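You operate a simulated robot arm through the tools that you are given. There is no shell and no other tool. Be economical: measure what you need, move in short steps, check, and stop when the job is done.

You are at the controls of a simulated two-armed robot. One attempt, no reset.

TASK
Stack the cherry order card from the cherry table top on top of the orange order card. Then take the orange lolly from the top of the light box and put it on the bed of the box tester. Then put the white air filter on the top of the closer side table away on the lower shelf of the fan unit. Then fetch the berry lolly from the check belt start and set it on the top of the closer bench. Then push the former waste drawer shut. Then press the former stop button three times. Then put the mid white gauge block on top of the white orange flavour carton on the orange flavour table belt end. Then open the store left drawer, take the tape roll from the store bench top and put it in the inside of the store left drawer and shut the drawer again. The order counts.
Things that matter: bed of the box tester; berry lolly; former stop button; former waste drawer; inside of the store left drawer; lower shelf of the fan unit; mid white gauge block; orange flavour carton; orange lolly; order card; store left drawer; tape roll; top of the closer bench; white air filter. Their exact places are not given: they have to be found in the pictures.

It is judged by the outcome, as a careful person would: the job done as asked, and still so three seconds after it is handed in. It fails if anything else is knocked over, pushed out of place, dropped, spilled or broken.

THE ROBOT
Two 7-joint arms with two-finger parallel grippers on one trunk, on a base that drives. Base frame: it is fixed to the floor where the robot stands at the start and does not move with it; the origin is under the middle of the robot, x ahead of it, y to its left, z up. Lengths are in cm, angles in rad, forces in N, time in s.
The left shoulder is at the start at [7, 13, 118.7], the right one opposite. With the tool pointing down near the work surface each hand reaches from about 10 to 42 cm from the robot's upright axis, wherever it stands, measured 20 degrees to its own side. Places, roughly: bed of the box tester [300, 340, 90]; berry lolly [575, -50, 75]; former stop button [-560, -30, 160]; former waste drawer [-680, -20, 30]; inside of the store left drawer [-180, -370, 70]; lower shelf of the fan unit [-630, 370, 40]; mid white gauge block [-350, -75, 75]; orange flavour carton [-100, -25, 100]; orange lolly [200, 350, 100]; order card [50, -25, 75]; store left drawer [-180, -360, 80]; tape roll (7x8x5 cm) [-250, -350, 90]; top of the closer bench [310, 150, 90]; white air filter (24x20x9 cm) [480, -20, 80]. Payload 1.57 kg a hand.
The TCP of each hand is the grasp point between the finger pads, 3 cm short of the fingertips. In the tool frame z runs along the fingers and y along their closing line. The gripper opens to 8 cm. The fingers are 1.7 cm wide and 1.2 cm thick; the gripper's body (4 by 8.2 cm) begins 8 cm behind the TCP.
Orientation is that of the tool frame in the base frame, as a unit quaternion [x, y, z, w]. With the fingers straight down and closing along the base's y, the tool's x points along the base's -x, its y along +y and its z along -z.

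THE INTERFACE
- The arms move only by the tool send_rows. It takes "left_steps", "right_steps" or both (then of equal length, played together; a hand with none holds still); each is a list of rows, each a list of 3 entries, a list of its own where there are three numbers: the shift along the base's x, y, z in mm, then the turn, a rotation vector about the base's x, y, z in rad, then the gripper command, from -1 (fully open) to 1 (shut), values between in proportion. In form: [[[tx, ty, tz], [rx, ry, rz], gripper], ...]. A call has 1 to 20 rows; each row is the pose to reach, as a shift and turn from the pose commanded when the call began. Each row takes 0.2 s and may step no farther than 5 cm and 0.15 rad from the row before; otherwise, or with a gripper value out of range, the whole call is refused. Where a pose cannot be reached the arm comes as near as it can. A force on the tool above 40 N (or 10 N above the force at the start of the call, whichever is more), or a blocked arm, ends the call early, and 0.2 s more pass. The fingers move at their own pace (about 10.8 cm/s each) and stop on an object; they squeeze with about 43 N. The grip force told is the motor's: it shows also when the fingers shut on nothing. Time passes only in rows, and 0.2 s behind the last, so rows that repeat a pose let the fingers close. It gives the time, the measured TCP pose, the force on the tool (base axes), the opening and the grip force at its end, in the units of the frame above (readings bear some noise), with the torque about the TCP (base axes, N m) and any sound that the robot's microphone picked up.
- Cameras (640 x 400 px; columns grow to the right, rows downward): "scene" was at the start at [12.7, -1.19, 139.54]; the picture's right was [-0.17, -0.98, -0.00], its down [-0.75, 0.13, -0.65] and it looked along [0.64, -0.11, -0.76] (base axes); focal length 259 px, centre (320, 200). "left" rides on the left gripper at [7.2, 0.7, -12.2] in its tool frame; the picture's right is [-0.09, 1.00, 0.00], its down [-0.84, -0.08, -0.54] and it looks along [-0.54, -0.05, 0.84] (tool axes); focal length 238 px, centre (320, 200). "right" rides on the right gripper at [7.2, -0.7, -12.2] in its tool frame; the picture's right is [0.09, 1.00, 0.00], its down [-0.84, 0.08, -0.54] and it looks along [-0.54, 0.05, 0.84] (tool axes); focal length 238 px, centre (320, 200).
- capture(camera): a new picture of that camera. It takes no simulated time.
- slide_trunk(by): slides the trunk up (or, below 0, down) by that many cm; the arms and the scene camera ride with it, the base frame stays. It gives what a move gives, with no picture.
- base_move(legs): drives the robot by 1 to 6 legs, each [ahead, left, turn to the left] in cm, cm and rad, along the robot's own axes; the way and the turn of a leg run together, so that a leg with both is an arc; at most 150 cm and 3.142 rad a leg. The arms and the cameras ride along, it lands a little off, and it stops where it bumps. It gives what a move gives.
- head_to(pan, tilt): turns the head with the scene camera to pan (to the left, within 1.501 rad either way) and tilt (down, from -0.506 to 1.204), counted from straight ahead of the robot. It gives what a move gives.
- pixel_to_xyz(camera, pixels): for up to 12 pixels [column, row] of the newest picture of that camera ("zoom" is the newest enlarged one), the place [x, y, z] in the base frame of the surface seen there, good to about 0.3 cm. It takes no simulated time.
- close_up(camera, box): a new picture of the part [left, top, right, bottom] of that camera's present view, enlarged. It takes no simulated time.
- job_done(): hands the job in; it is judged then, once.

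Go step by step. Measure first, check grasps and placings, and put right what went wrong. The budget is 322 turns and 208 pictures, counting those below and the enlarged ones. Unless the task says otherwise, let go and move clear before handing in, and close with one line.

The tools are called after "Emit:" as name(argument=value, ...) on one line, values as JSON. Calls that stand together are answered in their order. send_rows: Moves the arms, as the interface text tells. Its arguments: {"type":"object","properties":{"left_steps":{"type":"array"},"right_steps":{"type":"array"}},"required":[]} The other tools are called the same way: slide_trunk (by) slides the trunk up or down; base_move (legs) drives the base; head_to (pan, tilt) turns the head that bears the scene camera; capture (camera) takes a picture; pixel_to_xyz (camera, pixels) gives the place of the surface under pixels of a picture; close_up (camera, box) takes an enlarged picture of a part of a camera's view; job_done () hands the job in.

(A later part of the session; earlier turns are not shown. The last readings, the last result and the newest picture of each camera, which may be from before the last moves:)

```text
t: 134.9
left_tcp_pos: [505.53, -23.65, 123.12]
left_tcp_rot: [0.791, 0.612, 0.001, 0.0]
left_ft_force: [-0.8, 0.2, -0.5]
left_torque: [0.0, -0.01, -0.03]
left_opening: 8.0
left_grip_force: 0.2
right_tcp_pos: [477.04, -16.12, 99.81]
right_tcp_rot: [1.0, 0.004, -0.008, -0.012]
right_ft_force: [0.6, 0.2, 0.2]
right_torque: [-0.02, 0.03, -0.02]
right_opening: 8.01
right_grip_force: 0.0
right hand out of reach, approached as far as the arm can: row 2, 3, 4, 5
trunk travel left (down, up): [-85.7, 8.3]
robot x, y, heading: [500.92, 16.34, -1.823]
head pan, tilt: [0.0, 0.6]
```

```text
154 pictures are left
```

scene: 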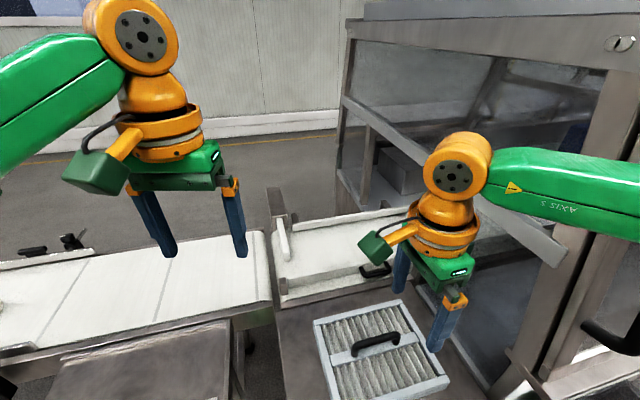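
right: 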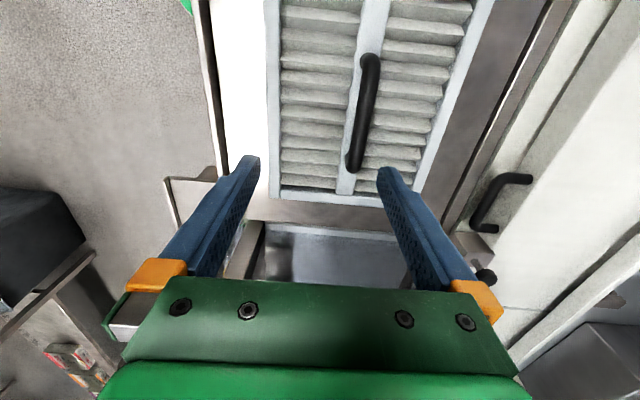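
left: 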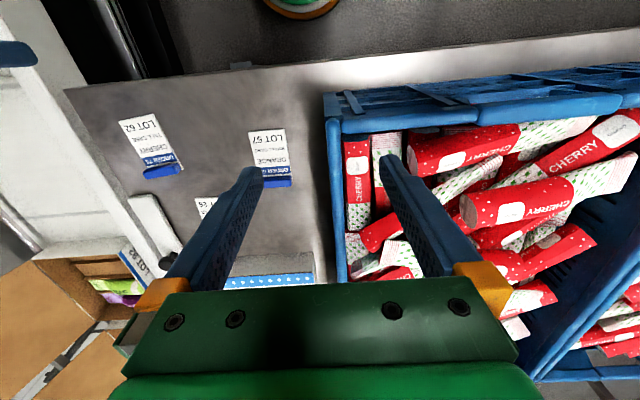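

The arm stops 3 cm short, and I don't want the base closer. I'll tilt the tool 0.3 rad forward about the bar's axis (x), which gains reach, and keep the gripper half open.

Emit:
send_rows(right_steps=[[[0, 0, 0], [-0.1, 0, 0], -0.4], [[5, -10, 0], [-0.2, 0, 0], -0.4], [[16, -20, 0], [-0.3, 0, 0], -0.4], [[16, -32, -10], [-0.35, 0, 0], -0.4], [[16, -32, -30], [-0.35, 0, 0], -0.4]])

Emit:
capture(camera="right")

```text
t: 136.1
left_tcp_pos: [505.47, -23.67, 123.07]
left_tcp_rot: [0.791, 0.612, 0.001, 0.0]
left_ft_force: [-0.3, 0.1, 0.0]
left_torque: [-0.02, -0.01, -0.01]
left_opening: 7.99
left_grip_force: 0.1
right_tcp_pos: [478.61, -19.25, 97.08]
right_tcp_rot: [0.987, 0.002, -0.008, 0.162]
right_ft_force: [0.0, 0.4, -1.1]
right_torque: [0.01, -0.01, 0.0]
right_opening: 5.6
right_grip_force: 0.1
trunk travel left (down, up): [-85.7, 8.3]
robot x, y, heading: [500.54, 16.16, -1.82]
head pan, tilt: [0.0, 0.6]
```

```text
153 pictures are left
```

right: 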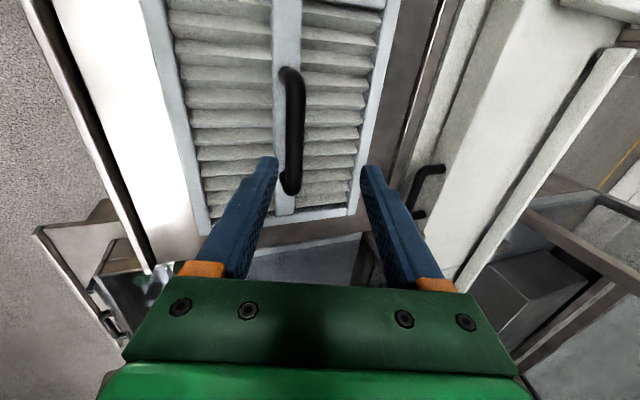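

Reached with the tilt. As it goes straight down the bar will come between the fingers; going down in small steps.

Emit:
send_rows(right_steps=[[[0, 0, -30], [0, 0, 0], -0.4], [[0, 0, -55], [0, 0, 0], -0.4], [[0, 0, -76], [0, 0, 0], -0.4], [[0, 0, -76], [0, 0, 0], -0.4]])

Emit:
capture(camera="right")

```text
t: 137.1
left_tcp_pos: [505.46, -23.73, 123.06]
left_tcp_rot: [0.791, 0.612, 0.001, 0.0]
left_ft_force: [-0.7, 0.0, 0.3]
left_torque: [-0.03, -0.03, -0.02]
left_opening: 7.97
left_grip_force: 0.2
right_tcp_pos: [476.44, -17.02, 93.2]
right_tcp_rot: [0.987, 0.001, -0.009, 0.161]
right_ft_force: [0.3, 0.4, 0.0]
right_torque: [-0.03, 0.01, 0.01]
right_opening: 5.59
right_grip_force: 0.1
right hand out of reach, approached as far as the arm can: row 1, 2, 3, 4
trunk travel left (down, up): [-85.7, 8.3]
robot x, y, heading: [500.56, 16.18, -1.821]
head pan, tilt: [0.0, 0.6]
```

```text
152 pictures are left
```

right: 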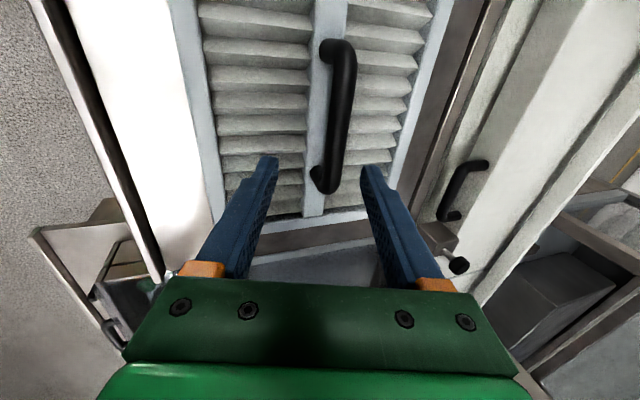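

Lower than 97 the arm runs out of reach, so I'll go back to the reached pose and come down with the trunk instead.

Emit:
send_rows(right_steps=[[[0, 0, 25], [0, 0, 0], -0.4], [[10, -10, 39], [0, 0, 0], -0.4], [[21, -22, 39], [0, 0, 0], -0.4]])

Emit:
slide_trunk(by=-5.5)

Emit:
capture(camera="right")

```text
t: 137.9
left_tcp_pos: [505.51, -23.8, 123.0]
left_tcp_rot: [0.791, 0.612, 0.001, 0.0]
left_ft_force: [-0.5, 0.1, -1.0]
left_torque: [-0.01, 0.0, -0.01]
left_opening: 8.01
left_grip_force: 0.0
right_tcp_pos: [478.28, -19.18, 97.02]
right_tcp_rot: [0.987, 0.002, -0.008, 0.16]
right_ft_force: [-0.1, 0.4, 0.1]
right_torque: [-0.02, -0.02, 0.0]
right_opening: 5.62
right_grip_force: 0.0
trunk travel left (down, up): [-85.7, 8.3]
robot x, y, heading: [500.53, 16.12, -1.818]
head pan, tilt: [0.0, 0.6]
```

```text
t: 138.9
left_tcp_pos: [505.5, -23.57, 117.54]
left_tcp_rot: [0.791, 0.612, 0.0, 0.0]
left_ft_force: [-0.1, 1.5, 1.0]
left_torque: [-0.02, 0.0, -0.01]
left_opening: 7.98
left_grip_force: 0.0
right_tcp_pos: [478.22, -19.04, 91.63]
right_tcp_rot: [0.987, 0.001, -0.009, 0.163]
right_ft_force: [0.2, 0.2, -0.3]
right_torque: [-0.02, -0.04, 0.04]
right_opening: 5.6
right_grip_force: 0.1
trunk travel left (down, up): [-80.2, 13.8]
robot x, y, heading: [500.7, 16.0, -1.822]
head pan, tilt: [0.0, 0.6]
```

```text
151 pictures are left
```

right: 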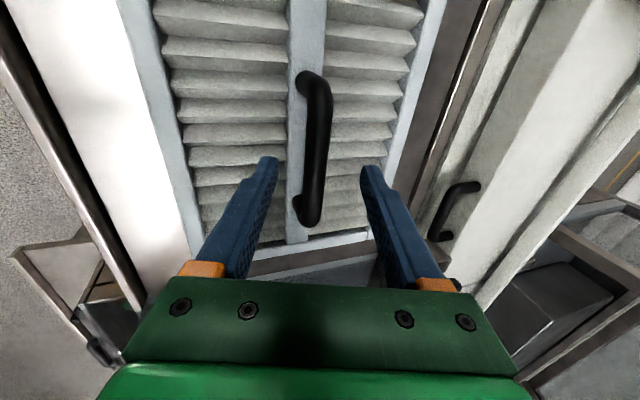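

The bar at (312,165) is centred between the tips. Lowering 2.2 cm more and closing.

Emit:
slide_trunk(by=-2.2)

Emit:
send_rows(right_steps=[[[0, 0, 0], [0, 0, 0], 0.2], [[0, 0, 0], [0, 0, 0], 1], [[0, 0, 0], [0, 0, 0], 1], [[0, 0, 0], [0, 0, 0], 1]])

Emit:
capture(camera="right")

```text
t: 139.6
left_tcp_pos: [505.52, -23.67, 115.34]
left_tcp_rot: [0.791, 0.612, 0.0, 0.0]
left_ft_force: [0.6, -0.1, 0.0]
left_torque: [0.08, 0.0, 0.04]
left_opening: 8.01
left_grip_force: 0.1
right_tcp_pos: [478.27, -19.07, 89.33]
right_tcp_rot: [0.987, 0.001, -0.008, 0.162]
right_ft_force: [-0.6, -0.9, -0.2]
right_torque: [0.03, 0.02, -0.01]
right_opening: 5.61
right_grip_force: 0.1
trunk travel left (down, up): [-78.0, 16.0]
robot x, y, heading: [500.7, 16.24, -1.824]
head pan, tilt: [0.0, 0.6]
```

```text
t: 140.6
left_tcp_pos: [505.4, -23.7, 115.4]
left_tcp_rot: [0.791, 0.612, 0.0, 0.0]
left_ft_force: [0.1, -0.1, 0.1]
left_torque: [0.0, 0.01, 0.01]
left_opening: 8.0
left_grip_force: 0.1
right_tcp_pos: [478.35, -19.1, 89.33]
right_tcp_rot: [0.987, 0.002, -0.009, 0.162]
right_ft_force: [-0.9, -1.8, 5.7]
right_torque: [-0.05, 0.0, 0.06]
right_opening: 1.53
right_grip_force: 31.1
trunk travel left (down, up): [-78.0, 16.0]
robot x, y, heading: [500.74, 16.05, -1.824]
head pan, tilt: [0.0, 0.6]
```

```text
150 pictures are left
```

right: 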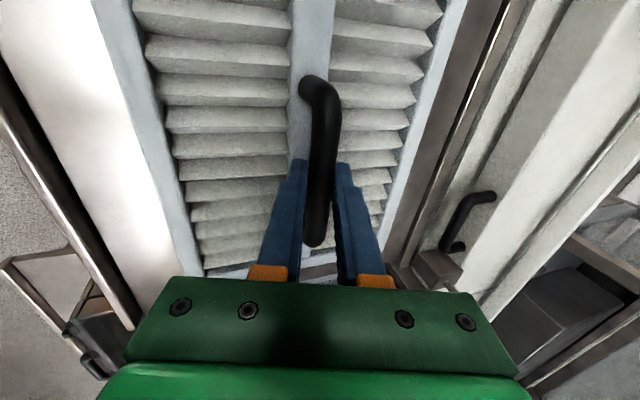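

Handle gripped (opening 1.53). Lifting with the trunk 12 cm and checking.

Emit:
slide_trunk(by=13)

Emit:
capture(camera="right")

Emit:
capture(camera="scene")

```text
t: 142.1
left_tcp_pos: [505.35, -23.77, 128.31]
left_tcp_rot: [0.791, 0.612, 0.0, -0.001]
left_ft_force: [0.3, 0.0, 0.1]
left_torque: [-0.04, -0.02, 0.04]
left_opening: 8.0
left_grip_force: 0.1
right_tcp_pos: [478.28, -19.2, 102.39]
right_tcp_rot: [0.987, 0.001, -0.008, 0.162]
right_ft_force: [0.4, 0.2, -2.3]
right_torque: [0.05, 0.0, 0.0]
right_opening: 1.52
right_grip_force: 30.9
trunk travel left (down, up): [-91.0, 3.0]
robot x, y, heading: [500.8, 16.33, -1.825]
head pan, tilt: [0.0, 0.6]
```

```text
149 pictures are left
```

right: 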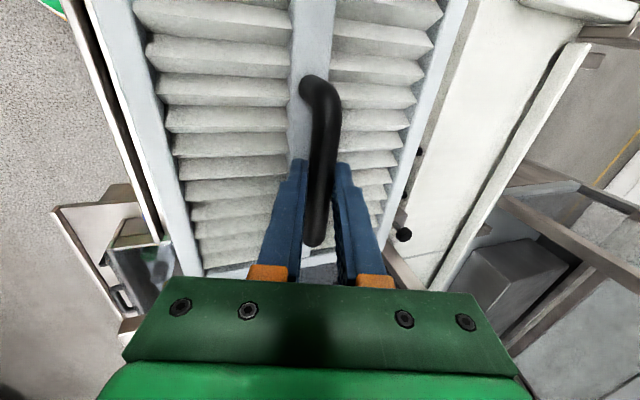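

```text
148 pictures are left
```

scene: 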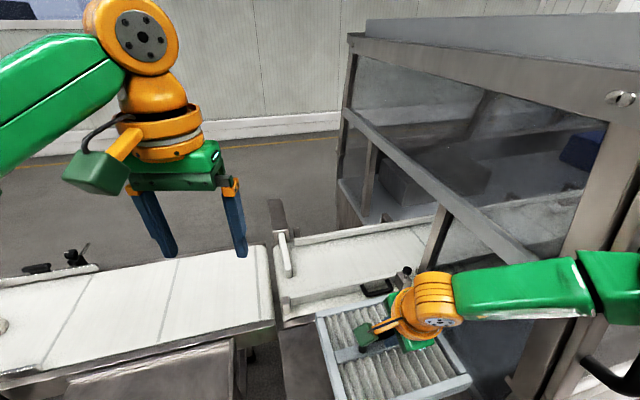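

The filter hangs level. I'll back off, turn to face west (−x), shift north to the aisle y≈250, and start west.

Emit:
base_move(legs=[[-65, 0, 0], [0, 0, -1.317], [0, -100, 0], [0, -72, 0], [100, 0, 0]])

Emit:
head_to(pan=0, tilt=0.25)

Emit:
capture(camera="scene")

```text
t: 162.2
left_tcp_pos: [382.76, 238.86, 128.37]
left_tcp_rot: [1.0, 0.0, -0.001, 0.0]
left_ft_force: [1.1, 0.2, -0.4]
left_torque: [-0.02, 0.0, 0.0]
left_opening: 7.98
left_grip_force: 0.1
right_tcp_pos: [380.39, 266.32, 102.31]
right_tcp_rot: [0.782, -0.602, -0.106, 0.123]
right_ft_force: [0.3, -0.2, -3.1]
right_torque: [-0.03, -0.05, 0.02]
right_opening: 1.49
right_grip_force: 31.3
trunk travel left (down, up): [-91.0, 3.0]
robot x, y, heading: [419.91, 253.54, -3.138]
head pan, tilt: [0.0, 0.6]
```

```text
t: 163.0
left_tcp_pos: [382.5, 238.91, 128.45]
left_tcp_rot: [1.0, 0.001, 0.0, 0.0]
left_ft_force: [0.7, 0.3, 0.7]
left_torque: [0.01, 0.01, 0.02]
left_opening: 8.02
left_grip_force: 0.1
right_tcp_pos: [380.1, 266.32, 102.46]
right_tcp_rot: [0.782, -0.602, -0.105, 0.123]
right_ft_force: [-0.9, 0.1, -3.0]
right_torque: [0.03, -0.01, 0.02]
right_opening: 1.55
right_grip_force: 31.0
trunk travel left (down, up): [-91.0, 3.0]
robot x, y, heading: [419.97, 253.23, -3.139]
head pan, tilt: [0.0, 0.25]
```

```text
147 pictures are left
```

scene: 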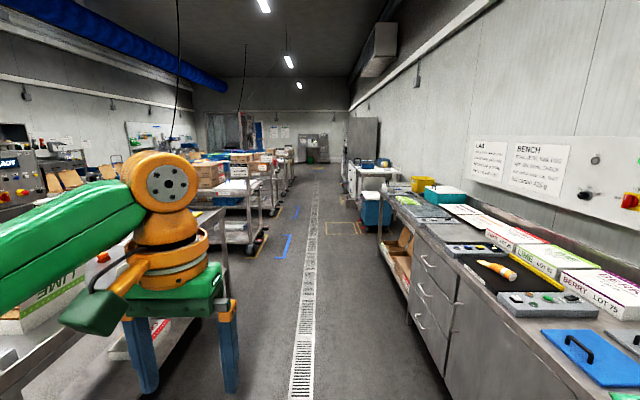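

A straight clear aisle leads west along the drain. Driving 6×125 cm.

Emit:
base_move(legs=[[130, 4, 0], [130, 0, 0], [130, 0, 0], [130, 0, 0], [130, 0, 0]])

Emit:
head_to(pan=-0.4, tilt=0.35)

Emit:
capture(camera="scene")

```text
t: 194.2
left_tcp_pos: [-269.99, 244.77, 128.28]
left_tcp_rot: [1.0, -0.011, 0.0, -0.001]
left_ft_force: [0.7, -0.8, -0.2]
left_torque: [0.02, 0.0, 0.01]
left_opening: 8.01
left_grip_force: 0.0
right_tcp_pos: [-271.78, 272.42, 102.37]
right_tcp_rot: [0.776, -0.61, -0.107, 0.121]
right_ft_force: [-0.4, -0.4, -3.3]
right_torque: [-0.03, 0.01, 0.01]
right_opening: 1.51
right_grip_force: 31.2
trunk travel left (down, up): [-91.0, 3.0]
robot x, y, heading: [-232.22, 258.69, 3.124]
head pan, tilt: [0.0, 0.25]
```

```text
t: 195.0
left_tcp_pos: [-270.03, 244.88, 128.25]
left_tcp_rot: [1.0, -0.011, -0.001, -0.001]
left_ft_force: [0.0, 0.2, -0.1]
left_torque: [-0.01, 0.02, 0.01]
left_opening: 7.99
left_grip_force: 0.0
right_tcp_pos: [-271.87, 272.29, 102.34]
right_tcp_rot: [0.775, -0.611, -0.106, 0.121]
right_ft_force: [-0.1, 0.1, -2.8]
right_torque: [-0.01, -0.03, -0.01]
right_opening: 1.54
right_grip_force: 30.9
trunk travel left (down, up): [-91.0, 3.0]
robot x, y, heading: [-232.32, 258.51, 3.121]
head pan, tilt: [-0.4, 0.351]
```

```text
146 pictures are left
```

scene: 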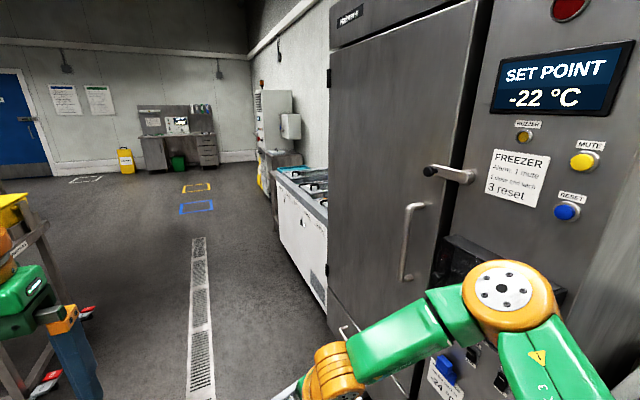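

A freezer stands close on the right. I'll measure its front and look for the fan unit at (270,120).

Emit:
pixel_to_xyz(camera="scene", pixels=[[455, 170], [410, 240], [500, 370], [310, 250], [270, 190], [275, 125], [190, 340], [45, 240], [80, 320], [280, 200], [265, 105]])

Emit:
close_up(camera="scene", box=[200, 60, 360, 240])

```text
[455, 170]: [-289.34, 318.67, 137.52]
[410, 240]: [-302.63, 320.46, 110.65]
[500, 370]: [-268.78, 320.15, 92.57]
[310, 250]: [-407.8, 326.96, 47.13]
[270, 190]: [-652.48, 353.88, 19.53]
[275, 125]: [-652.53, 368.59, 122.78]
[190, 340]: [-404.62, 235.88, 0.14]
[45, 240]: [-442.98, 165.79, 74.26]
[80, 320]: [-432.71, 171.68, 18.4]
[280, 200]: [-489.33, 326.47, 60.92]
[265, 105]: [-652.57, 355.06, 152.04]
```

```text
2.22 times, centred on (280, 150) of scene
```

zoom: 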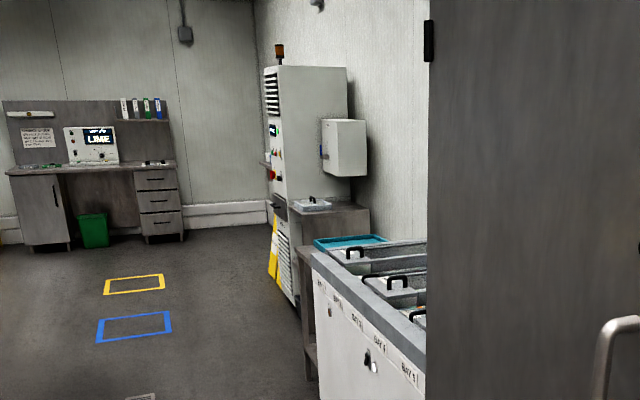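

The fan unit looks like the tall louvered cabinet at x≈-652 with a side shelf table. I'll drive on to x≈-560, drifting a little south.

Emit:
base_move(legs=[[110, 10, 0.02], [110, 0, 0], [100, 0, 0]])

Emit:
head_to(pan=-1.0, tilt=0.5)

Emit:
capture(camera="scene")

```text
t: 210.8
left_tcp_pos: [-593.61, 239.75, 128.36]
left_tcp_rot: [1.0, -0.013, 0.001, 0.0]
left_ft_force: [0.5, -0.7, 0.4]
left_torque: [0.01, 0.01, -0.02]
left_opening: 8.0
left_grip_force: 0.0
right_tcp_pos: [-595.14, 267.11, 102.34]
right_tcp_rot: [0.773, -0.613, -0.107, 0.121]
right_ft_force: [1.3, -0.1, -3.0]
right_torque: [0.04, -0.02, 0.01]
right_opening: 1.53
right_grip_force: 31.3
trunk travel left (down, up): [-91.0, 3.0]
robot x, y, heading: [-555.93, 253.09, 3.113]
head pan, tilt: [-0.4, 0.351]
```

```text
t: 211.8
left_tcp_pos: [-593.79, 239.56, 128.23]
left_tcp_rot: [1.0, -0.013, 0.0, 0.0]
left_ft_force: [0.5, -0.2, 1.3]
left_torque: [0.01, 0.0, -0.01]
left_opening: 7.99
left_grip_force: 0.0
right_tcp_pos: [-595.24, 267.21, 102.34]
right_tcp_rot: [0.773, -0.613, -0.107, 0.12]
right_ft_force: [-0.3, 0.1, -3.1]
right_torque: [0.02, -0.01, -0.01]
right_opening: 1.54
right_grip_force: 31.3
trunk travel left (down, up): [-91.0, 3.0]
robot x, y, heading: [-555.92, 253.0, 3.114]
head pan, tilt: [-1.0, 0.499]
```

```text
144 pictures are left
```

scene: 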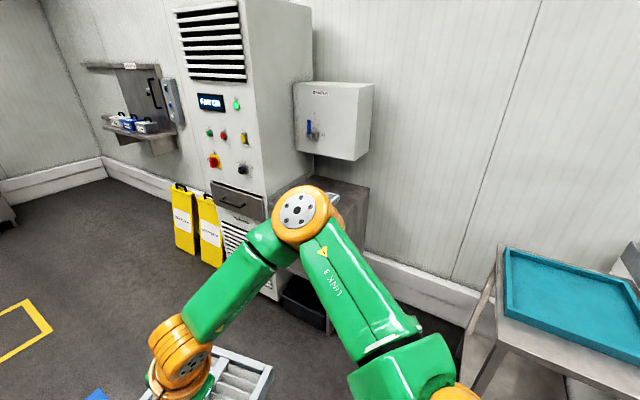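

My arm hides the shelf. I'll check the teal-tray table's position, then turn to face north.

Emit:
pixel_to_xyz(camera="scene", pixels=[[500, 255], [490, 330], [620, 390], [365, 190], [345, 230], [245, 190], [230, 240], [305, 300], [205, 240]])

Emit:
base_move(legs=[[10, 0, 0], [0, 0, -1.54]])

Emit:
head_to(pan=0.15, tilt=0.6)

Emit:
capture(camera="scene")

```text
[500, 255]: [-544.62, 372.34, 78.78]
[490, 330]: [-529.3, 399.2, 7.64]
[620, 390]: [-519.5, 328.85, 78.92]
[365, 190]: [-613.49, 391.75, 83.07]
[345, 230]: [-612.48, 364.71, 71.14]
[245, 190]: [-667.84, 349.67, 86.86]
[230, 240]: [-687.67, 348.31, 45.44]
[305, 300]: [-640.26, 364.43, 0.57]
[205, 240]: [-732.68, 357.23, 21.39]
```

```text
t: 216.8
left_tcp_pos: [-580.26, 291.08, 128.28]
left_tcp_rot: [-0.704, 0.71, 0.0, 0.0]
left_ft_force: [-0.1, 0.2, -0.3]
left_torque: [-0.01, -0.01, 0.02]
left_opening: 8.0
left_grip_force: 0.1
right_tcp_pos: [-552.69, 293.22, 102.33]
right_tcp_rot: [-0.124, 0.979, 0.16, -0.011]
right_ft_force: [-0.6, 0.4, -2.3]
right_torque: [0.0, 0.01, -0.02]
right_opening: 1.54
right_grip_force: 31.3
trunk travel left (down, up): [-91.0, 3.0]
robot x, y, heading: [-566.08, 253.55, 1.566]
head pan, tilt: [-1.0, 0.499]
```

```text
t: 218.1
left_tcp_pos: [-580.16, 290.98, 128.35]
left_tcp_rot: [-0.705, 0.709, 0.0, 0.0]
left_ft_force: [-0.5, -0.4, 0.7]
left_torque: [0.0, 0.0, -0.02]
left_opening: 7.98
left_grip_force: 0.0
right_tcp_pos: [-552.64, 293.23, 102.33]
right_tcp_rot: [-0.125, 0.979, 0.161, -0.011]
right_ft_force: [0.3, 0.0, -3.0]
right_torque: [-0.03, 0.01, 0.01]
right_opening: 1.53
right_grip_force: 31.3
trunk travel left (down, up): [-91.0, 3.0]
robot x, y, heading: [-565.97, 253.02, 1.569]
head pan, tilt: [0.15, 0.6]
```

```text
143 pictures are left
```

scene: 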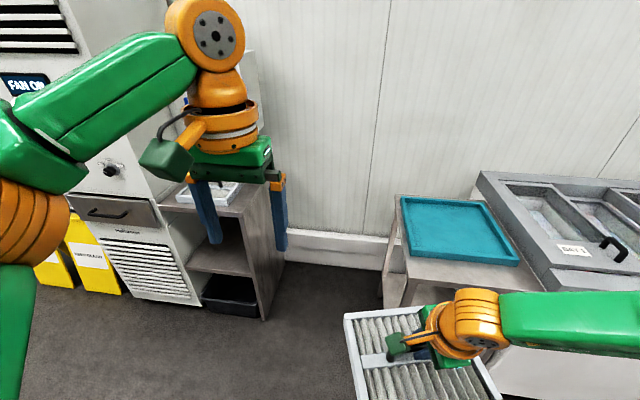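

The shelf unit beside the fan cabinet shows at (180–270,190–310): a top with a filter, a mid shelf, and a black bin on the floor. Zoom and measure.

Emit:
close_up(camera="scene", box=[140, 160, 300, 330])

Emit:
pixel_to_xyz(camera="scene", pixels=[[195, 265], [225, 262], [250, 275], [215, 280], [210, 245], [235, 235], [245, 215], [265, 310], [215, 300], [190, 210], [230, 190], [225, 255]])

```text
2.35 times, centred on (220, 245) of scene
```

zoom: 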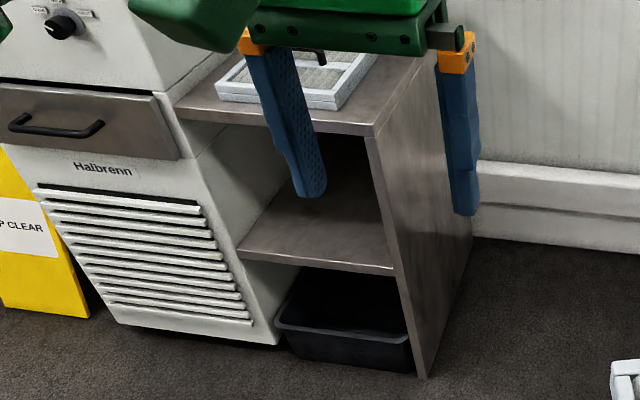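

```text
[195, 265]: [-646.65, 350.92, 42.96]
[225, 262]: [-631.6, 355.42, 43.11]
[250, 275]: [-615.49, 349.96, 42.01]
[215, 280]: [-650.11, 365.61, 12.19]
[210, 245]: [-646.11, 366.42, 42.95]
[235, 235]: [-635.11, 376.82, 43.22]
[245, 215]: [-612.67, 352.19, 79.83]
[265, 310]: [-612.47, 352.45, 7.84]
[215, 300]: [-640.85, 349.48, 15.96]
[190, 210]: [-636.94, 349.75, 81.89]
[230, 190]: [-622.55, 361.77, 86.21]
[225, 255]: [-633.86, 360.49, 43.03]
```

The lower shelf is at z≈43, opening x -650…-614.5, front y≈349, underside of top ≈78. With the near-vertical hand the wrist would foul the top board, so I'll set the filter on clear floor and regrasp the handle with the hand tilted far forward. First shift left and straighten the yaw.

Emit:
base_move(legs=[[0, 62, 0]])

Emit:
send_rows(right_steps=[[[0, -15, -20], [0, 0, -0.12], 1], [[0, -30, -40], [0, 0, -0.25], 1], [[0, -30, -70], [0, 0, -0.25], 1]])

Emit:
head_to(pan=0, tilt=0.8)

Emit:
capture(camera="scene")

```text
t: 221.7
left_tcp_pos: [-642.42, 291.4, 128.31]
left_tcp_rot: [-0.702, 0.712, 0.0, 0.0]
left_ft_force: [1.0, -0.7, 0.8]
left_torque: [-0.01, 0.05, -0.05]
left_opening: 7.99
left_grip_force: 0.1
right_tcp_pos: [-615.01, 293.48, 102.31]
right_tcp_rot: [-0.12, 0.979, 0.162, -0.012]
right_ft_force: [0.8, -0.6, -2.1]
right_torque: [-0.02, 0.01, 0.0]
right_opening: 1.56
right_grip_force: 31.4
trunk travel left (down, up): [-91.0, 3.0]
robot x, y, heading: [-628.45, 253.6, 1.562]
head pan, tilt: [0.15, 0.6]
```

```text
t: 222.4
left_tcp_pos: [-642.38, 291.44, 128.32]
left_tcp_rot: [-0.702, 0.712, 0.0, 0.0]
left_ft_force: [0.2, -0.2, -0.2]
left_torque: [-0.03, -0.01, 0.02]
left_opening: 8.01
left_grip_force: 0.0
right_tcp_pos: [-612.12, 289.53, 98.6]
right_tcp_rot: [0.003, 0.987, 0.161, 0.009]
right_ft_force: [0.2, 0.1, -2.6]
right_torque: [-0.03, -0.02, 0.03]
right_opening: 1.52
right_grip_force: 30.9
right hand out of reach, approached as far as the arm can: row 1, 2, 3
trunk travel left (down, up): [-91.0, 3.0]
robot x, y, heading: [-628.25, 253.85, 1.56]
head pan, tilt: [0.15, 0.6]
```

```text
t: 223.2
left_tcp_pos: [-642.56, 291.56, 128.28]
left_tcp_rot: [-0.703, 0.711, 0.0, 0.0]
left_ft_force: [0.3, 0.0, 0.2]
left_torque: [-0.02, 0.02, 0.01]
left_opening: 7.99
left_grip_force: 0.2
right_tcp_pos: [-612.14, 289.55, 98.48]
right_tcp_rot: [0.002, 0.987, 0.16, 0.009]
right_ft_force: [0.5, 0.6, -2.8]
right_torque: [-0.02, 0.01, 0.0]
right_opening: 1.49
right_grip_force: 30.9
trunk travel left (down, up): [-91.0, 3.0]
robot x, y, heading: [-628.77, 253.83, 1.555]
head pan, tilt: [0.0, 0.799]
```

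```text
141 pictures are left
```

scene: 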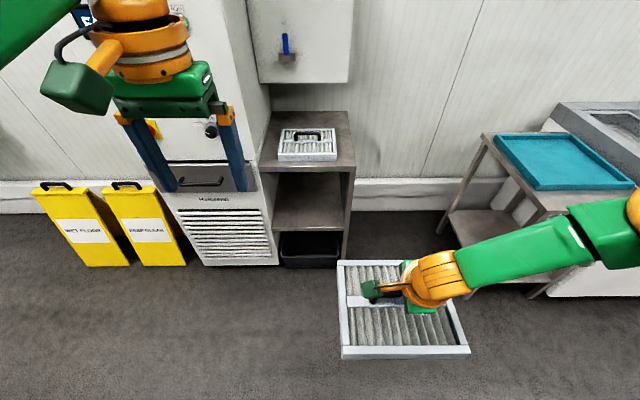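

Floor ahead is clear. Lowering the trunk with the filter.

Emit:
slide_trunk(by=-60)

Emit:
slide_trunk(by=-29)

Emit:
capture(camera="scene")

```text
refused: -60 is not a number from -40 to 40
```

```text
t: 226.1
left_tcp_pos: [-642.55, 291.47, 99.32]
left_tcp_rot: [-0.703, 0.711, 0.0, 0.0]
left_ft_force: [0.2, -0.1, 0.6]
left_torque: [-0.01, -0.02, -0.03]
left_opening: 7.99
left_grip_force: 0.1
right_tcp_pos: [-612.15, 289.44, 69.48]
right_tcp_rot: [0.002, 0.987, 0.161, 0.008]
right_ft_force: [-0.4, 0.3, -2.3]
right_torque: [0.0, -0.02, -0.02]
right_opening: 1.54
right_grip_force: 31.4
trunk travel left (down, up): [-62.0, 32.0]
robot x, y, heading: [-628.54, 253.54, 1.558]
head pan, tilt: [0.0, 0.799]
```

```text
140 pictures are left
```

scene: 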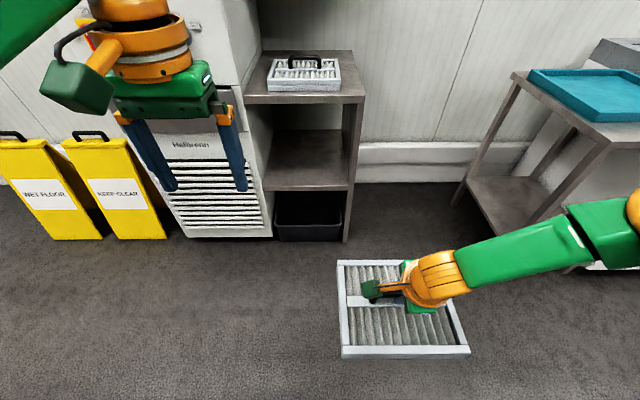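

Continuing down 40 and then 20 cm.

Emit:
slide_trunk(by=-40)

Emit:
slide_trunk(by=-20)

Emit:
capture(camera="scene")

```text
t: 229.9
left_tcp_pos: [-642.56, 291.5, 59.29]
left_tcp_rot: [-0.703, 0.711, 0.0, 0.0]
left_ft_force: [-0.3, 0.7, 0.1]
left_torque: [0.02, -0.01, -0.03]
left_opening: 8.02
left_grip_force: 0.0
right_tcp_pos: [-612.16, 289.49, 29.38]
right_tcp_rot: [0.002, 0.987, 0.161, 0.008]
right_ft_force: [-0.6, 0.1, -2.6]
right_torque: [0.0, 0.0, 0.04]
right_opening: 1.52
right_grip_force: 30.7
trunk travel left (down, up): [-22.0, 72.0]
robot x, y, heading: [-628.42, 253.84, 1.563]
head pan, tilt: [0.0, 0.799]
```

```text
t: 232.1
left_tcp_pos: [-642.67, 291.45, 39.47]
left_tcp_rot: [-0.703, 0.711, 0.0, 0.0]
left_ft_force: [0.2, 0.1, -0.1]
left_torque: [-0.02, -0.01, -0.03]
left_opening: 8.01
left_grip_force: 0.1
right_tcp_pos: [-612.11, 289.35, 9.34]
right_tcp_rot: [0.002, 0.987, 0.16, 0.008]
right_ft_force: [-0.8, -0.5, -1.4]
right_torque: [-0.04, 0.01, 0.04]
right_opening: 1.55
right_grip_force: 30.8
trunk travel left (down, up): [-2.0, 92.0]
robot x, y, heading: [-628.42, 254.12, 1.559]
head pan, tilt: [0.0, 0.799]
```

```text
139 pictures are left
```

scene: 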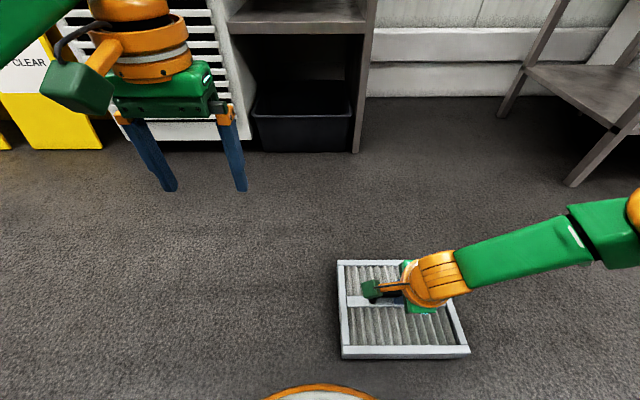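

Last 1.4 cm to the floor.

Emit:
slide_trunk(by=-1.4)

```text
t: 232.7
left_tcp_pos: [-642.64, 291.36, 37.88]
left_tcp_rot: [-0.703, 0.711, -0.001, 0.0]
left_ft_force: [-0.1, -0.3, 0.6]
left_torque: [0.03, 0.0, 0.02]
left_opening: 7.99
left_grip_force: 0.0
right_tcp_pos: [-612.08, 289.57, 8.18]
right_tcp_rot: [0.002, 0.987, 0.161, 0.008]
right_ft_force: [0.8, 0.5, -2.3]
right_torque: [0.06, -0.01, 0.05]
right_opening: 1.52
right_grip_force: 30.8
trunk travel left (down, up): [-0.6, 93.4]
robot x, y, heading: [-628.7, 254.09, 1.561]
head pan, tilt: [0.0, 0.799]
```

Emit:
send_rows(right_steps=[[[0, -5, -3], [0, 0, 0], 1], [[0, -8, -6], [0, 0, 0], 1], [[0, -8, -8], [0, 0, 0], 1]])

```text
t: 233.5
left_tcp_pos: [-642.7, 291.42, 38.09]
left_tcp_rot: [-0.703, 0.711, 0.001, 0.003]
left_ft_force: [-0.4, 1.0, 0.4]
left_torque: [0.03, -0.03, 0.03]
left_opening: 8.0
left_grip_force: 0.1
right_tcp_pos: [-612.05, 288.81, 8.05]
right_tcp_rot: [0.001, 0.986, 0.167, 0.008]
right_ft_force: [-4.4, 15.4, 29.9]
right_torque: [0.34, 0.18, 0.08]
right_opening: 1.53
right_grip_force: 31.4
right hand out of reach, approached as far as the arm can: row 2, 3
trunk travel left (down, up): [-0.6, 93.4]
robot x, y, heading: [-628.55, 253.96, 1.559]
head pan, tilt: [0.0, 0.799]
```

Contact on the floor. I'll open a bit, withdraw along the tool axis, and look.

Emit:
send_rows(right_steps=[[[0, 0, 1], [0, 0, 0], 0.25], [[0, 0, 1], [0, 0, 0], 0.25], [[0, -8, 25], [0, 0, 0], 0.2], [[0, -20, 60], [0, 0, 0], 0], [[0, -40, 80], [0.15, 0, 0], 0]])

Emit:
capture(camera="right")

Emit:
capture(camera="scene")

```text
t: 234.7
left_tcp_pos: [-642.6, 291.38, 37.98]
left_tcp_rot: [-0.704, 0.711, 0.0, -0.001]
left_ft_force: [-0.5, -0.5, 0.1]
left_torque: [0.01, -0.02, -0.02]
left_opening: 8.01
left_grip_force: 0.1
right_tcp_pos: [-612.25, 287.16, 15.36]
right_tcp_rot: [0.002, 0.972, 0.234, 0.009]
right_ft_force: [0.4, -1.0, -0.8]
right_torque: [-0.06, -0.03, 0.0]
right_opening: 4.01
right_grip_force: 0.1
right hand out of reach, approached as far as the arm can: row 5
trunk travel left (down, up): [-0.6, 93.4]
robot x, y, heading: [-628.53, 254.03, 1.562]
head pan, tilt: [0.0, 0.799]
```

```text
138 pictures are left
```

right: 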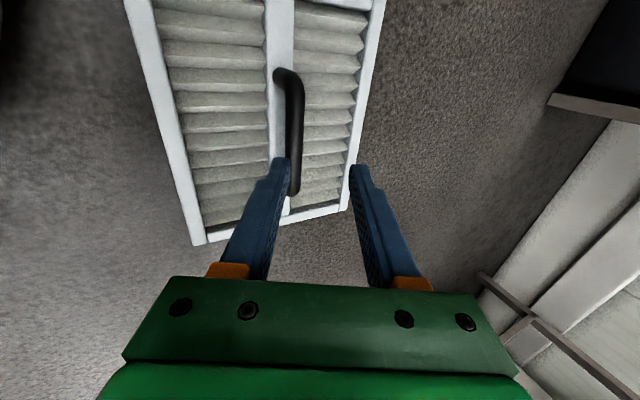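

```text
137 pictures are left
```

scene: 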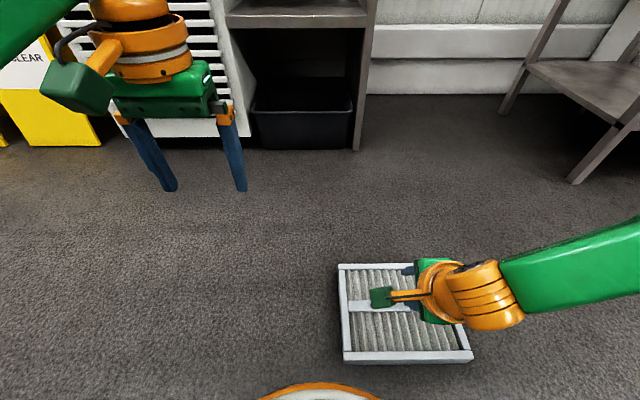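

The filter sits on the floor safely. I'll raise the hand, back the base 10 cm and tilt the hand to about 1.05 rad, gripper 4 cm open.

Emit:
slide_trunk(by=8)

Emit:
base_move(legs=[[-10, 0, 0]])

Emit:
send_rows(right_steps=[[[0, 0, 0], [0.14, 0, 0], 0], [[0, 0, 0], [0.28, 0, 0], 0], [[0, 0, 0], [0.42, 0, 0], 0], [[0, 0, 0], [0.58, 0, 0], 0], [[0, 0, 0], [0.58, 0, 0], 0]])

Emit:
capture(camera="right")

Emit:
capture(camera="scene")

```text
t: 235.9
left_tcp_pos: [-642.5, 291.45, 46.04]
left_tcp_rot: [-0.703, 0.711, 0.001, 0.0]
left_ft_force: [0.3, -0.1, -0.7]
left_torque: [-0.02, -0.02, 0.0]
left_opening: 8.02
left_grip_force: 0.1
right_tcp_pos: [-612.41, 287.17, 23.39]
right_tcp_rot: [0.002, 0.972, 0.233, 0.008]
right_ft_force: [-0.5, 0.3, -0.4]
right_torque: [0.0, -0.01, 0.0]
right_opening: 3.99
right_grip_force: 0.0
trunk travel left (down, up): [-8.6, 85.4]
robot x, y, heading: [-628.23, 253.97, 1.56]
head pan, tilt: [0.0, 0.799]
```

```text
t: 237.0
left_tcp_pos: [-642.65, 281.46, 45.85]
left_tcp_rot: [-0.703, 0.712, 0.0, 0.0]
left_ft_force: [-0.3, -0.3, 0.3]
left_torque: [-0.01, 0.01, 0.01]
left_opening: 8.0
left_grip_force: 0.0
right_tcp_pos: [-612.41, 277.15, 23.44]
right_tcp_rot: [0.003, 0.972, 0.233, 0.009]
right_ft_force: [0.1, -0.2, -0.1]
right_torque: [0.04, 0.01, 0.03]
right_opening: 3.99
right_grip_force: 0.0
trunk travel left (down, up): [-8.6, 85.4]
robot x, y, heading: [-628.72, 244.07, 1.558]
head pan, tilt: [0.0, 0.799]
```

```text
refused: row 4 steps farther than a row can; nothing moved
```

```text
136 pictures are left
```

right: 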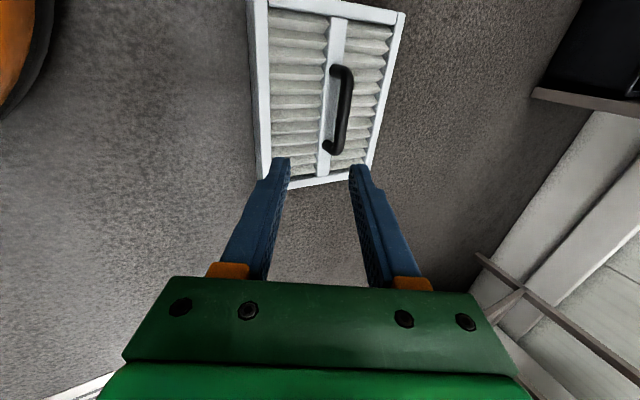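

```text
135 pictures are left
```

scene: 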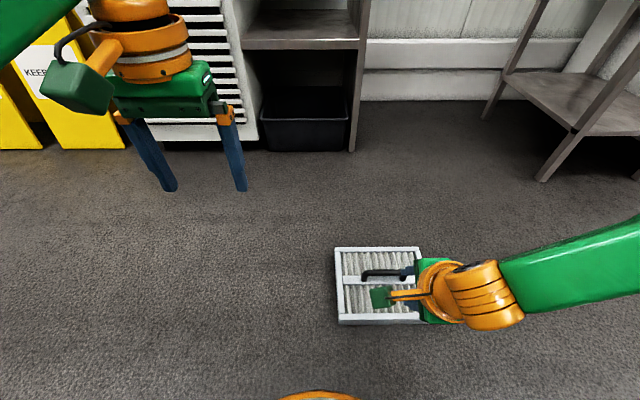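

Row step was too big (0.16). Retrying in 0.14 steps, and measuring the handle at (343,105).

Emit:
pixel_to_xyz(camera="right", pixels=[[342, 72], [348, 105], [335, 147], [300, 130], [265, 165], [375, 165]])

Emit:
send_rows(right_steps=[[[0, 0, 0], [0.14, 0, 0], 0], [[0, 0, 0], [0.28, 0, 0], 0], [[0, 0, 0], [0.42, 0, 0], 0], [[0, 0, 0], [0.56, 0, 0], 0], [[0, 0, 0], [0.58, 0, 0], 0]])

Emit:
capture(camera="right")

Emit:
capture(camera="scene")

```text
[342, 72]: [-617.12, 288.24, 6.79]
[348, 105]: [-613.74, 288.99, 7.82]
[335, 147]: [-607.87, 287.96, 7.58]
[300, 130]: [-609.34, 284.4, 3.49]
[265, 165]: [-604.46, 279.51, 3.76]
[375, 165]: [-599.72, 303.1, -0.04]
```

```text
t: 238.2
left_tcp_pos: [-642.65, 281.44, 45.89]
left_tcp_rot: [-0.703, 0.711, 0.001, 0.001]
left_ft_force: [-0.8, -1.1, -0.5]
left_torque: [0.02, -0.01, 0.0]
left_opening: 8.01
left_grip_force: 0.0
right_tcp_pos: [-614.22, 284.07, 27.42]
right_tcp_rot: [0.007, 0.87, 0.494, 0.011]
right_ft_force: [-1.3, 0.5, -0.4]
right_torque: [0.0, -0.01, -0.01]
right_opening: 4.0
right_grip_force: 0.0
right hand out of reach, approached as far as the arm can: row 1, 2, 3, 4, 5
trunk travel left (down, up): [-8.6, 85.4]
robot x, y, heading: [-628.8, 243.82, 1.562]
head pan, tilt: [0.0, 0.799]
```

```text
134 pictures are left
```

right: 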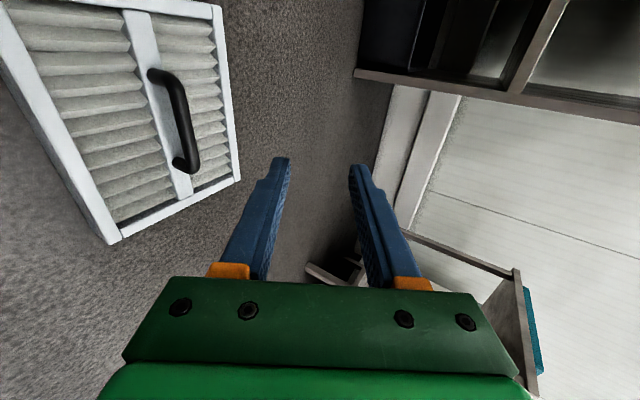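

```text
133 pictures are left
```

scene: 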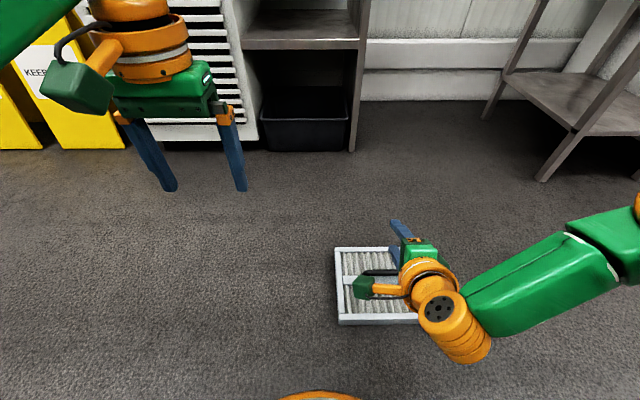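

Hand tilt is now ≈1.03, but too near the robot for that posture. I'll back the base 7 cm, lower the trunk, and then try reaching the approach point.

Emit:
base_move(legs=[[-7, 0, 0]])

Emit:
slide_trunk(by=-6)

Emit:
send_rows(right_steps=[[[6, 0, -30], [0, 0, 0], 0], [[10, 15, -60], [0, 0, 0], 0], [[14, 30, -90], [0, 0, 0], 0]])

Emit:
capture(camera="right")

```text
t: 239.3
left_tcp_pos: [-642.83, 274.52, 45.9]
left_tcp_rot: [-0.702, 0.712, 0.0, 0.0]
left_ft_force: [-0.1, -0.4, 1.0]
left_torque: [-0.02, 0.0, -0.01]
left_opening: 7.98
left_grip_force: 0.0
right_tcp_pos: [-614.21, 277.11, 27.28]
right_tcp_rot: [0.008, 0.87, 0.492, 0.01]
right_ft_force: [0.6, 0.2, 0.3]
right_torque: [-0.01, 0.03, 0.02]
right_opening: 4.01
right_grip_force: 0.1
trunk travel left (down, up): [-8.6, 85.4]
robot x, y, heading: [-628.65, 236.29, 1.564]
head pan, tilt: [0.0, 0.799]
```

```text
t: 240.3
left_tcp_pos: [-642.78, 274.44, 39.99]
left_tcp_rot: [-0.703, 0.711, 0.0, 0.0]
left_ft_force: [0.6, -1.3, -0.7]
left_torque: [0.0, 0.01, -0.01]
left_opening: 8.0
left_grip_force: 0.1
right_tcp_pos: [-614.3, 277.0, 21.33]
right_tcp_rot: [0.007, 0.87, 0.492, 0.01]
right_ft_force: [1.1, -0.1, -0.3]
right_torque: [-0.01, 0.01, -0.02]
right_opening: 3.99
right_grip_force: 0.1
trunk travel left (down, up): [-2.6, 91.4]
robot x, y, heading: [-629.01, 237.35, 1.56]
head pan, tilt: [0.0, 0.799]
```

```text
t: 241.1
left_tcp_pos: [-642.74, 274.54, 40.03]
left_tcp_rot: [-0.703, 0.711, 0.0, -0.001]
left_ft_force: [-0.5, 0.1, -0.9]
left_torque: [0.01, -0.03, -0.01]
left_opening: 8.0
left_grip_force: 0.1
right_tcp_pos: [-613.99, 278.93, 20.6]
right_tcp_rot: [0.009, 0.872, 0.49, 0.012]
right_ft_force: [0.6, -0.2, -0.1]
right_torque: [-0.03, 0.02, 0.02]
right_opening: 4.01
right_grip_force: 0.1
right hand out of reach, approached as far as the arm can: row 1, 2, 3
trunk travel left (down, up): [-2.6, 91.4]
robot x, y, heading: [-628.5, 237.11, 1.559]
head pan, tilt: [0.0, 0.799]
```

```text
132 pictures are left
```

right: 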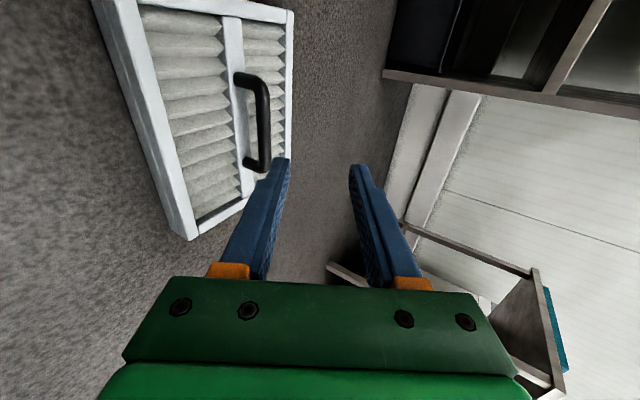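

This wrist posture can't reach that low. Better: approach the filter from the east, with the bar pointing toward the robot and the tool in its natural (sideways-closing) orientation, which allows forward tilt. First raise and restore the right hand's orientation.

Emit:
slide_trunk(by=30)

Emit:
send_rows(right_steps=[[[0, 0, 0], [-0.14, 0, 0], 0], [[0, 0, 0], [-0.28, 0, 0], 0], [[0, 0, 0], [-0.42, 0, 0], 0], [[0, 0, 0], [-0.56, 0, 0], 0], [[0, 0, 0], [-0.7, 0, 0], 0], [[0, 0, 0], [-0.84, 0, 0], 0], [[0, 0, 0], [-0.98, 0, 0], 0], [[0, 0, 0], [-1.02, 0, 0], 0]])

Emit:
send_rows(right_steps=[[[0, 0, 0], [0, 0, 0.14], 0], [[0, 0, 0], [0, 0, 0.28], 0], [[0, 0, 0], [0, 0, 0.42], 0], [[0, 0, 0], [0, 0, 0.56], 0], [[0, 0, 0], [0, 0, 0.7], 0], [[0, 0, 0], [0, 0, 0.84], 0], [[0, 0, 0], [0, 0, 0.98], 0], [[0, 0, 0], [0, 0, 1.12], 0], [[0, 0, 0], [0, 0, 1.26], 0], [[0, 0, 0], [0, 0, 1.4], 0], [[0, 0, 0], [0, 0, 1.54], 0]])

Emit:
base_move(legs=[[0, -64, 0], [39, 0, 0], [0, 0, 1.58]])

Emit:
capture(camera="scene")

```text
t: 244.1
left_tcp_pos: [-642.76, 274.49, 69.88]
left_tcp_rot: [-0.703, 0.711, 0.0, 0.0]
left_ft_force: [-0.2, 0.0, -0.5]
left_torque: [0.01, -0.03, 0.01]
left_opening: 8.02
left_grip_force: 0.2
right_tcp_pos: [-613.91, 278.97, 50.7]
right_tcp_rot: [0.008, 0.872, 0.49, 0.012]
right_ft_force: [-0.7, -0.3, 0.3]
right_torque: [0.01, 0.0, 0.01]
right_opening: 4.0
right_grip_force: 0.0
trunk travel left (down, up): [-32.6, 61.4]
robot x, y, heading: [-628.78, 236.85, 1.56]
head pan, tilt: [0.0, 0.799]
```

```text
t: 245.9
left_tcp_pos: [-642.8, 274.6, 69.96]
left_tcp_rot: [-0.703, 0.711, 0.001, 0.0]
left_ft_force: [0.8, -0.1, 0.1]
left_torque: [-0.03, -0.02, -0.05]
left_opening: 8.02
left_grip_force: 0.0
right_tcp_pos: [-612.17, 276.99, 51.01]
right_tcp_rot: [0.001, 1.0, 0.002, 0.015]
right_ft_force: [-0.2, 0.3, -0.3]
right_torque: [-0.04, -0.05, -0.01]
right_opening: 4.0
right_grip_force: 0.2
right hand out of reach, approached as far as the arm can: row 7, 8
trunk travel left (down, up): [-32.6, 61.4]
robot x, y, heading: [-628.79, 236.95, 1.556]
head pan, tilt: [0.0, 0.799]
```

```text
t: 248.3
left_tcp_pos: [-642.86, 274.5, 70.06]
left_tcp_rot: [-0.703, 0.711, 0.0, -0.001]
left_ft_force: [-0.3, -0.3, 0.6]
left_torque: [0.01, 0.0, 0.02]
left_opening: 7.99
left_grip_force: 0.1
right_tcp_pos: [-612.36, 277.01, 51.12]
right_tcp_rot: [-0.696, 0.718, 0.011, 0.009]
right_ft_force: [0.4, 0.0, 0.5]
right_torque: [-0.01, 0.0, 0.05]
right_opening: 4.01
right_grip_force: 0.0
trunk travel left (down, up): [-32.6, 61.4]
robot x, y, heading: [-628.31, 236.92, 1.558]
head pan, tilt: [0.0, 0.799]
```

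```text
t: 257.7
left_tcp_pos: [-603.06, 261.66, 69.92]
left_tcp_rot: [1.0, -0.006, 0.0, 0.001]
left_ft_force: [-0.3, 0.4, -1.2]
left_torque: [0.02, -0.03, 0.04]
left_opening: 8.0
left_grip_force: 0.1
right_tcp_pos: [-605.57, 292.29, 51.1]
right_tcp_rot: [1.0, -0.016, -0.014, 0.003]
right_ft_force: [0.5, -0.5, -0.2]
right_torque: [-0.02, -0.01, -0.03]
right_opening: 4.02
right_grip_force: 0.1
trunk travel left (down, up): [-32.6, 61.4]
robot x, y, heading: [-565.56, 275.91, 3.131]
head pan, tilt: [0.0, 0.799]
```

```text
131 pictures are left
```

scene: 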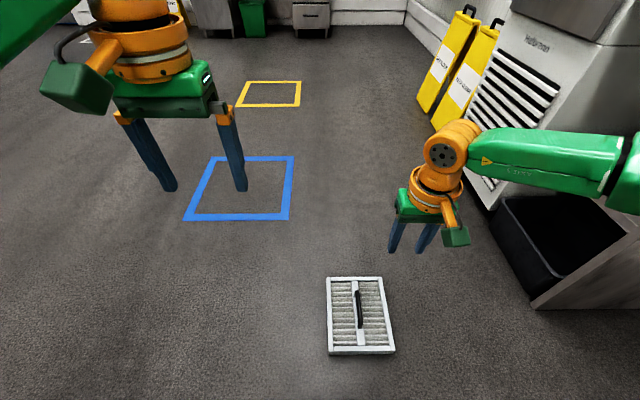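

The bar now points toward the robot. I'll tilt the right tool 0.8 rad forward (about y) and position it above the bar.

Emit:
send_rows(right_steps=[[[0, -6, 0], [0, 0.14, 0], 0], [[0, -12, 0], [0, 0.28, 0], 0], [[0, -20, 0], [0, 0.42, 0], 0], [[0, -30, 0], [0, 0.56, 0], 0], [[0, -37, 0], [0, 0.7, 0], 0], [[0, -37, 0], [0, 0.8, 0], 0]])

Emit:
slide_trunk(by=-30)

Emit:
capture(camera="right")

Emit:
capture(camera="scene")

```text
t: 259.1
left_tcp_pos: [-603.18, 261.68, 70.0]
left_tcp_rot: [1.0, -0.006, 0.0, 0.0]
left_ft_force: [0.0, -0.4, -0.7]
left_torque: [0.0, -0.04, -0.04]
left_opening: 8.01
left_grip_force: 0.0
right_tcp_pos: [-605.53, 288.52, 51.02]
right_tcp_rot: [0.915, -0.015, -0.404, 0.009]
right_ft_force: [0.2, -0.6, 0.1]
right_torque: [0.06, 0.01, 0.0]
right_opening: 4.0
right_grip_force: 0.1
trunk travel left (down, up): [-32.6, 61.4]
robot x, y, heading: [-565.66, 275.33, 3.132]
head pan, tilt: [0.0, 0.799]
```

```text
t: 262.1
left_tcp_pos: [-603.12, 261.81, 39.94]
left_tcp_rot: [1.0, -0.006, 0.0, 0.0]
left_ft_force: [0.7, 0.3, 0.1]
left_torque: [-0.02, 0.0, -0.02]
left_opening: 8.01
left_grip_force: 0.0
right_tcp_pos: [-605.59, 288.56, 21.12]
right_tcp_rot: [0.915, -0.014, -0.404, 0.008]
right_ft_force: [-0.7, -0.2, 0.3]
right_torque: [0.03, 0.0, 0.01]
right_opening: 3.97
right_grip_force: 0.0
trunk travel left (down, up): [-2.6, 91.4]
robot x, y, heading: [-565.54, 275.75, 3.128]
head pan, tilt: [0.0, 0.799]
```

```text
130 pictures are left
```

right: 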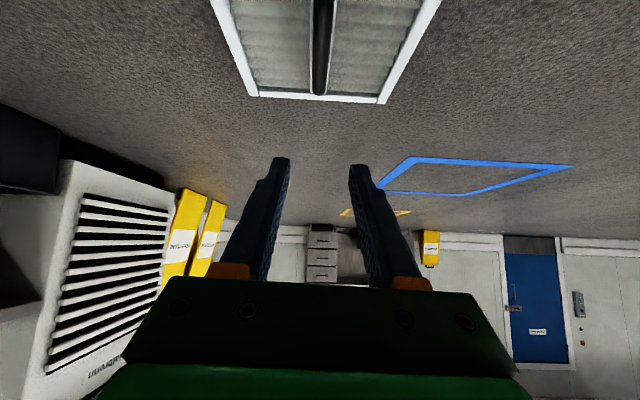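

```text
129 pictures are left
```

scene: 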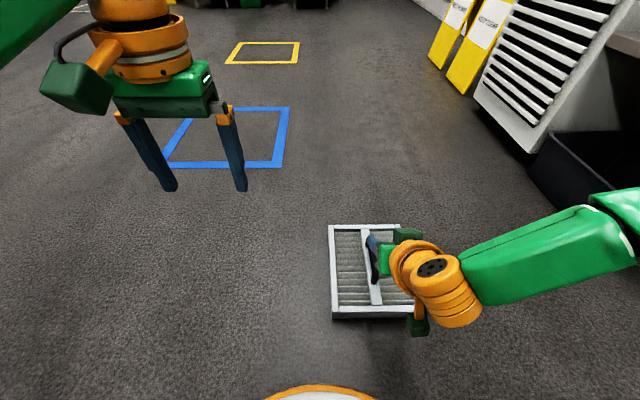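

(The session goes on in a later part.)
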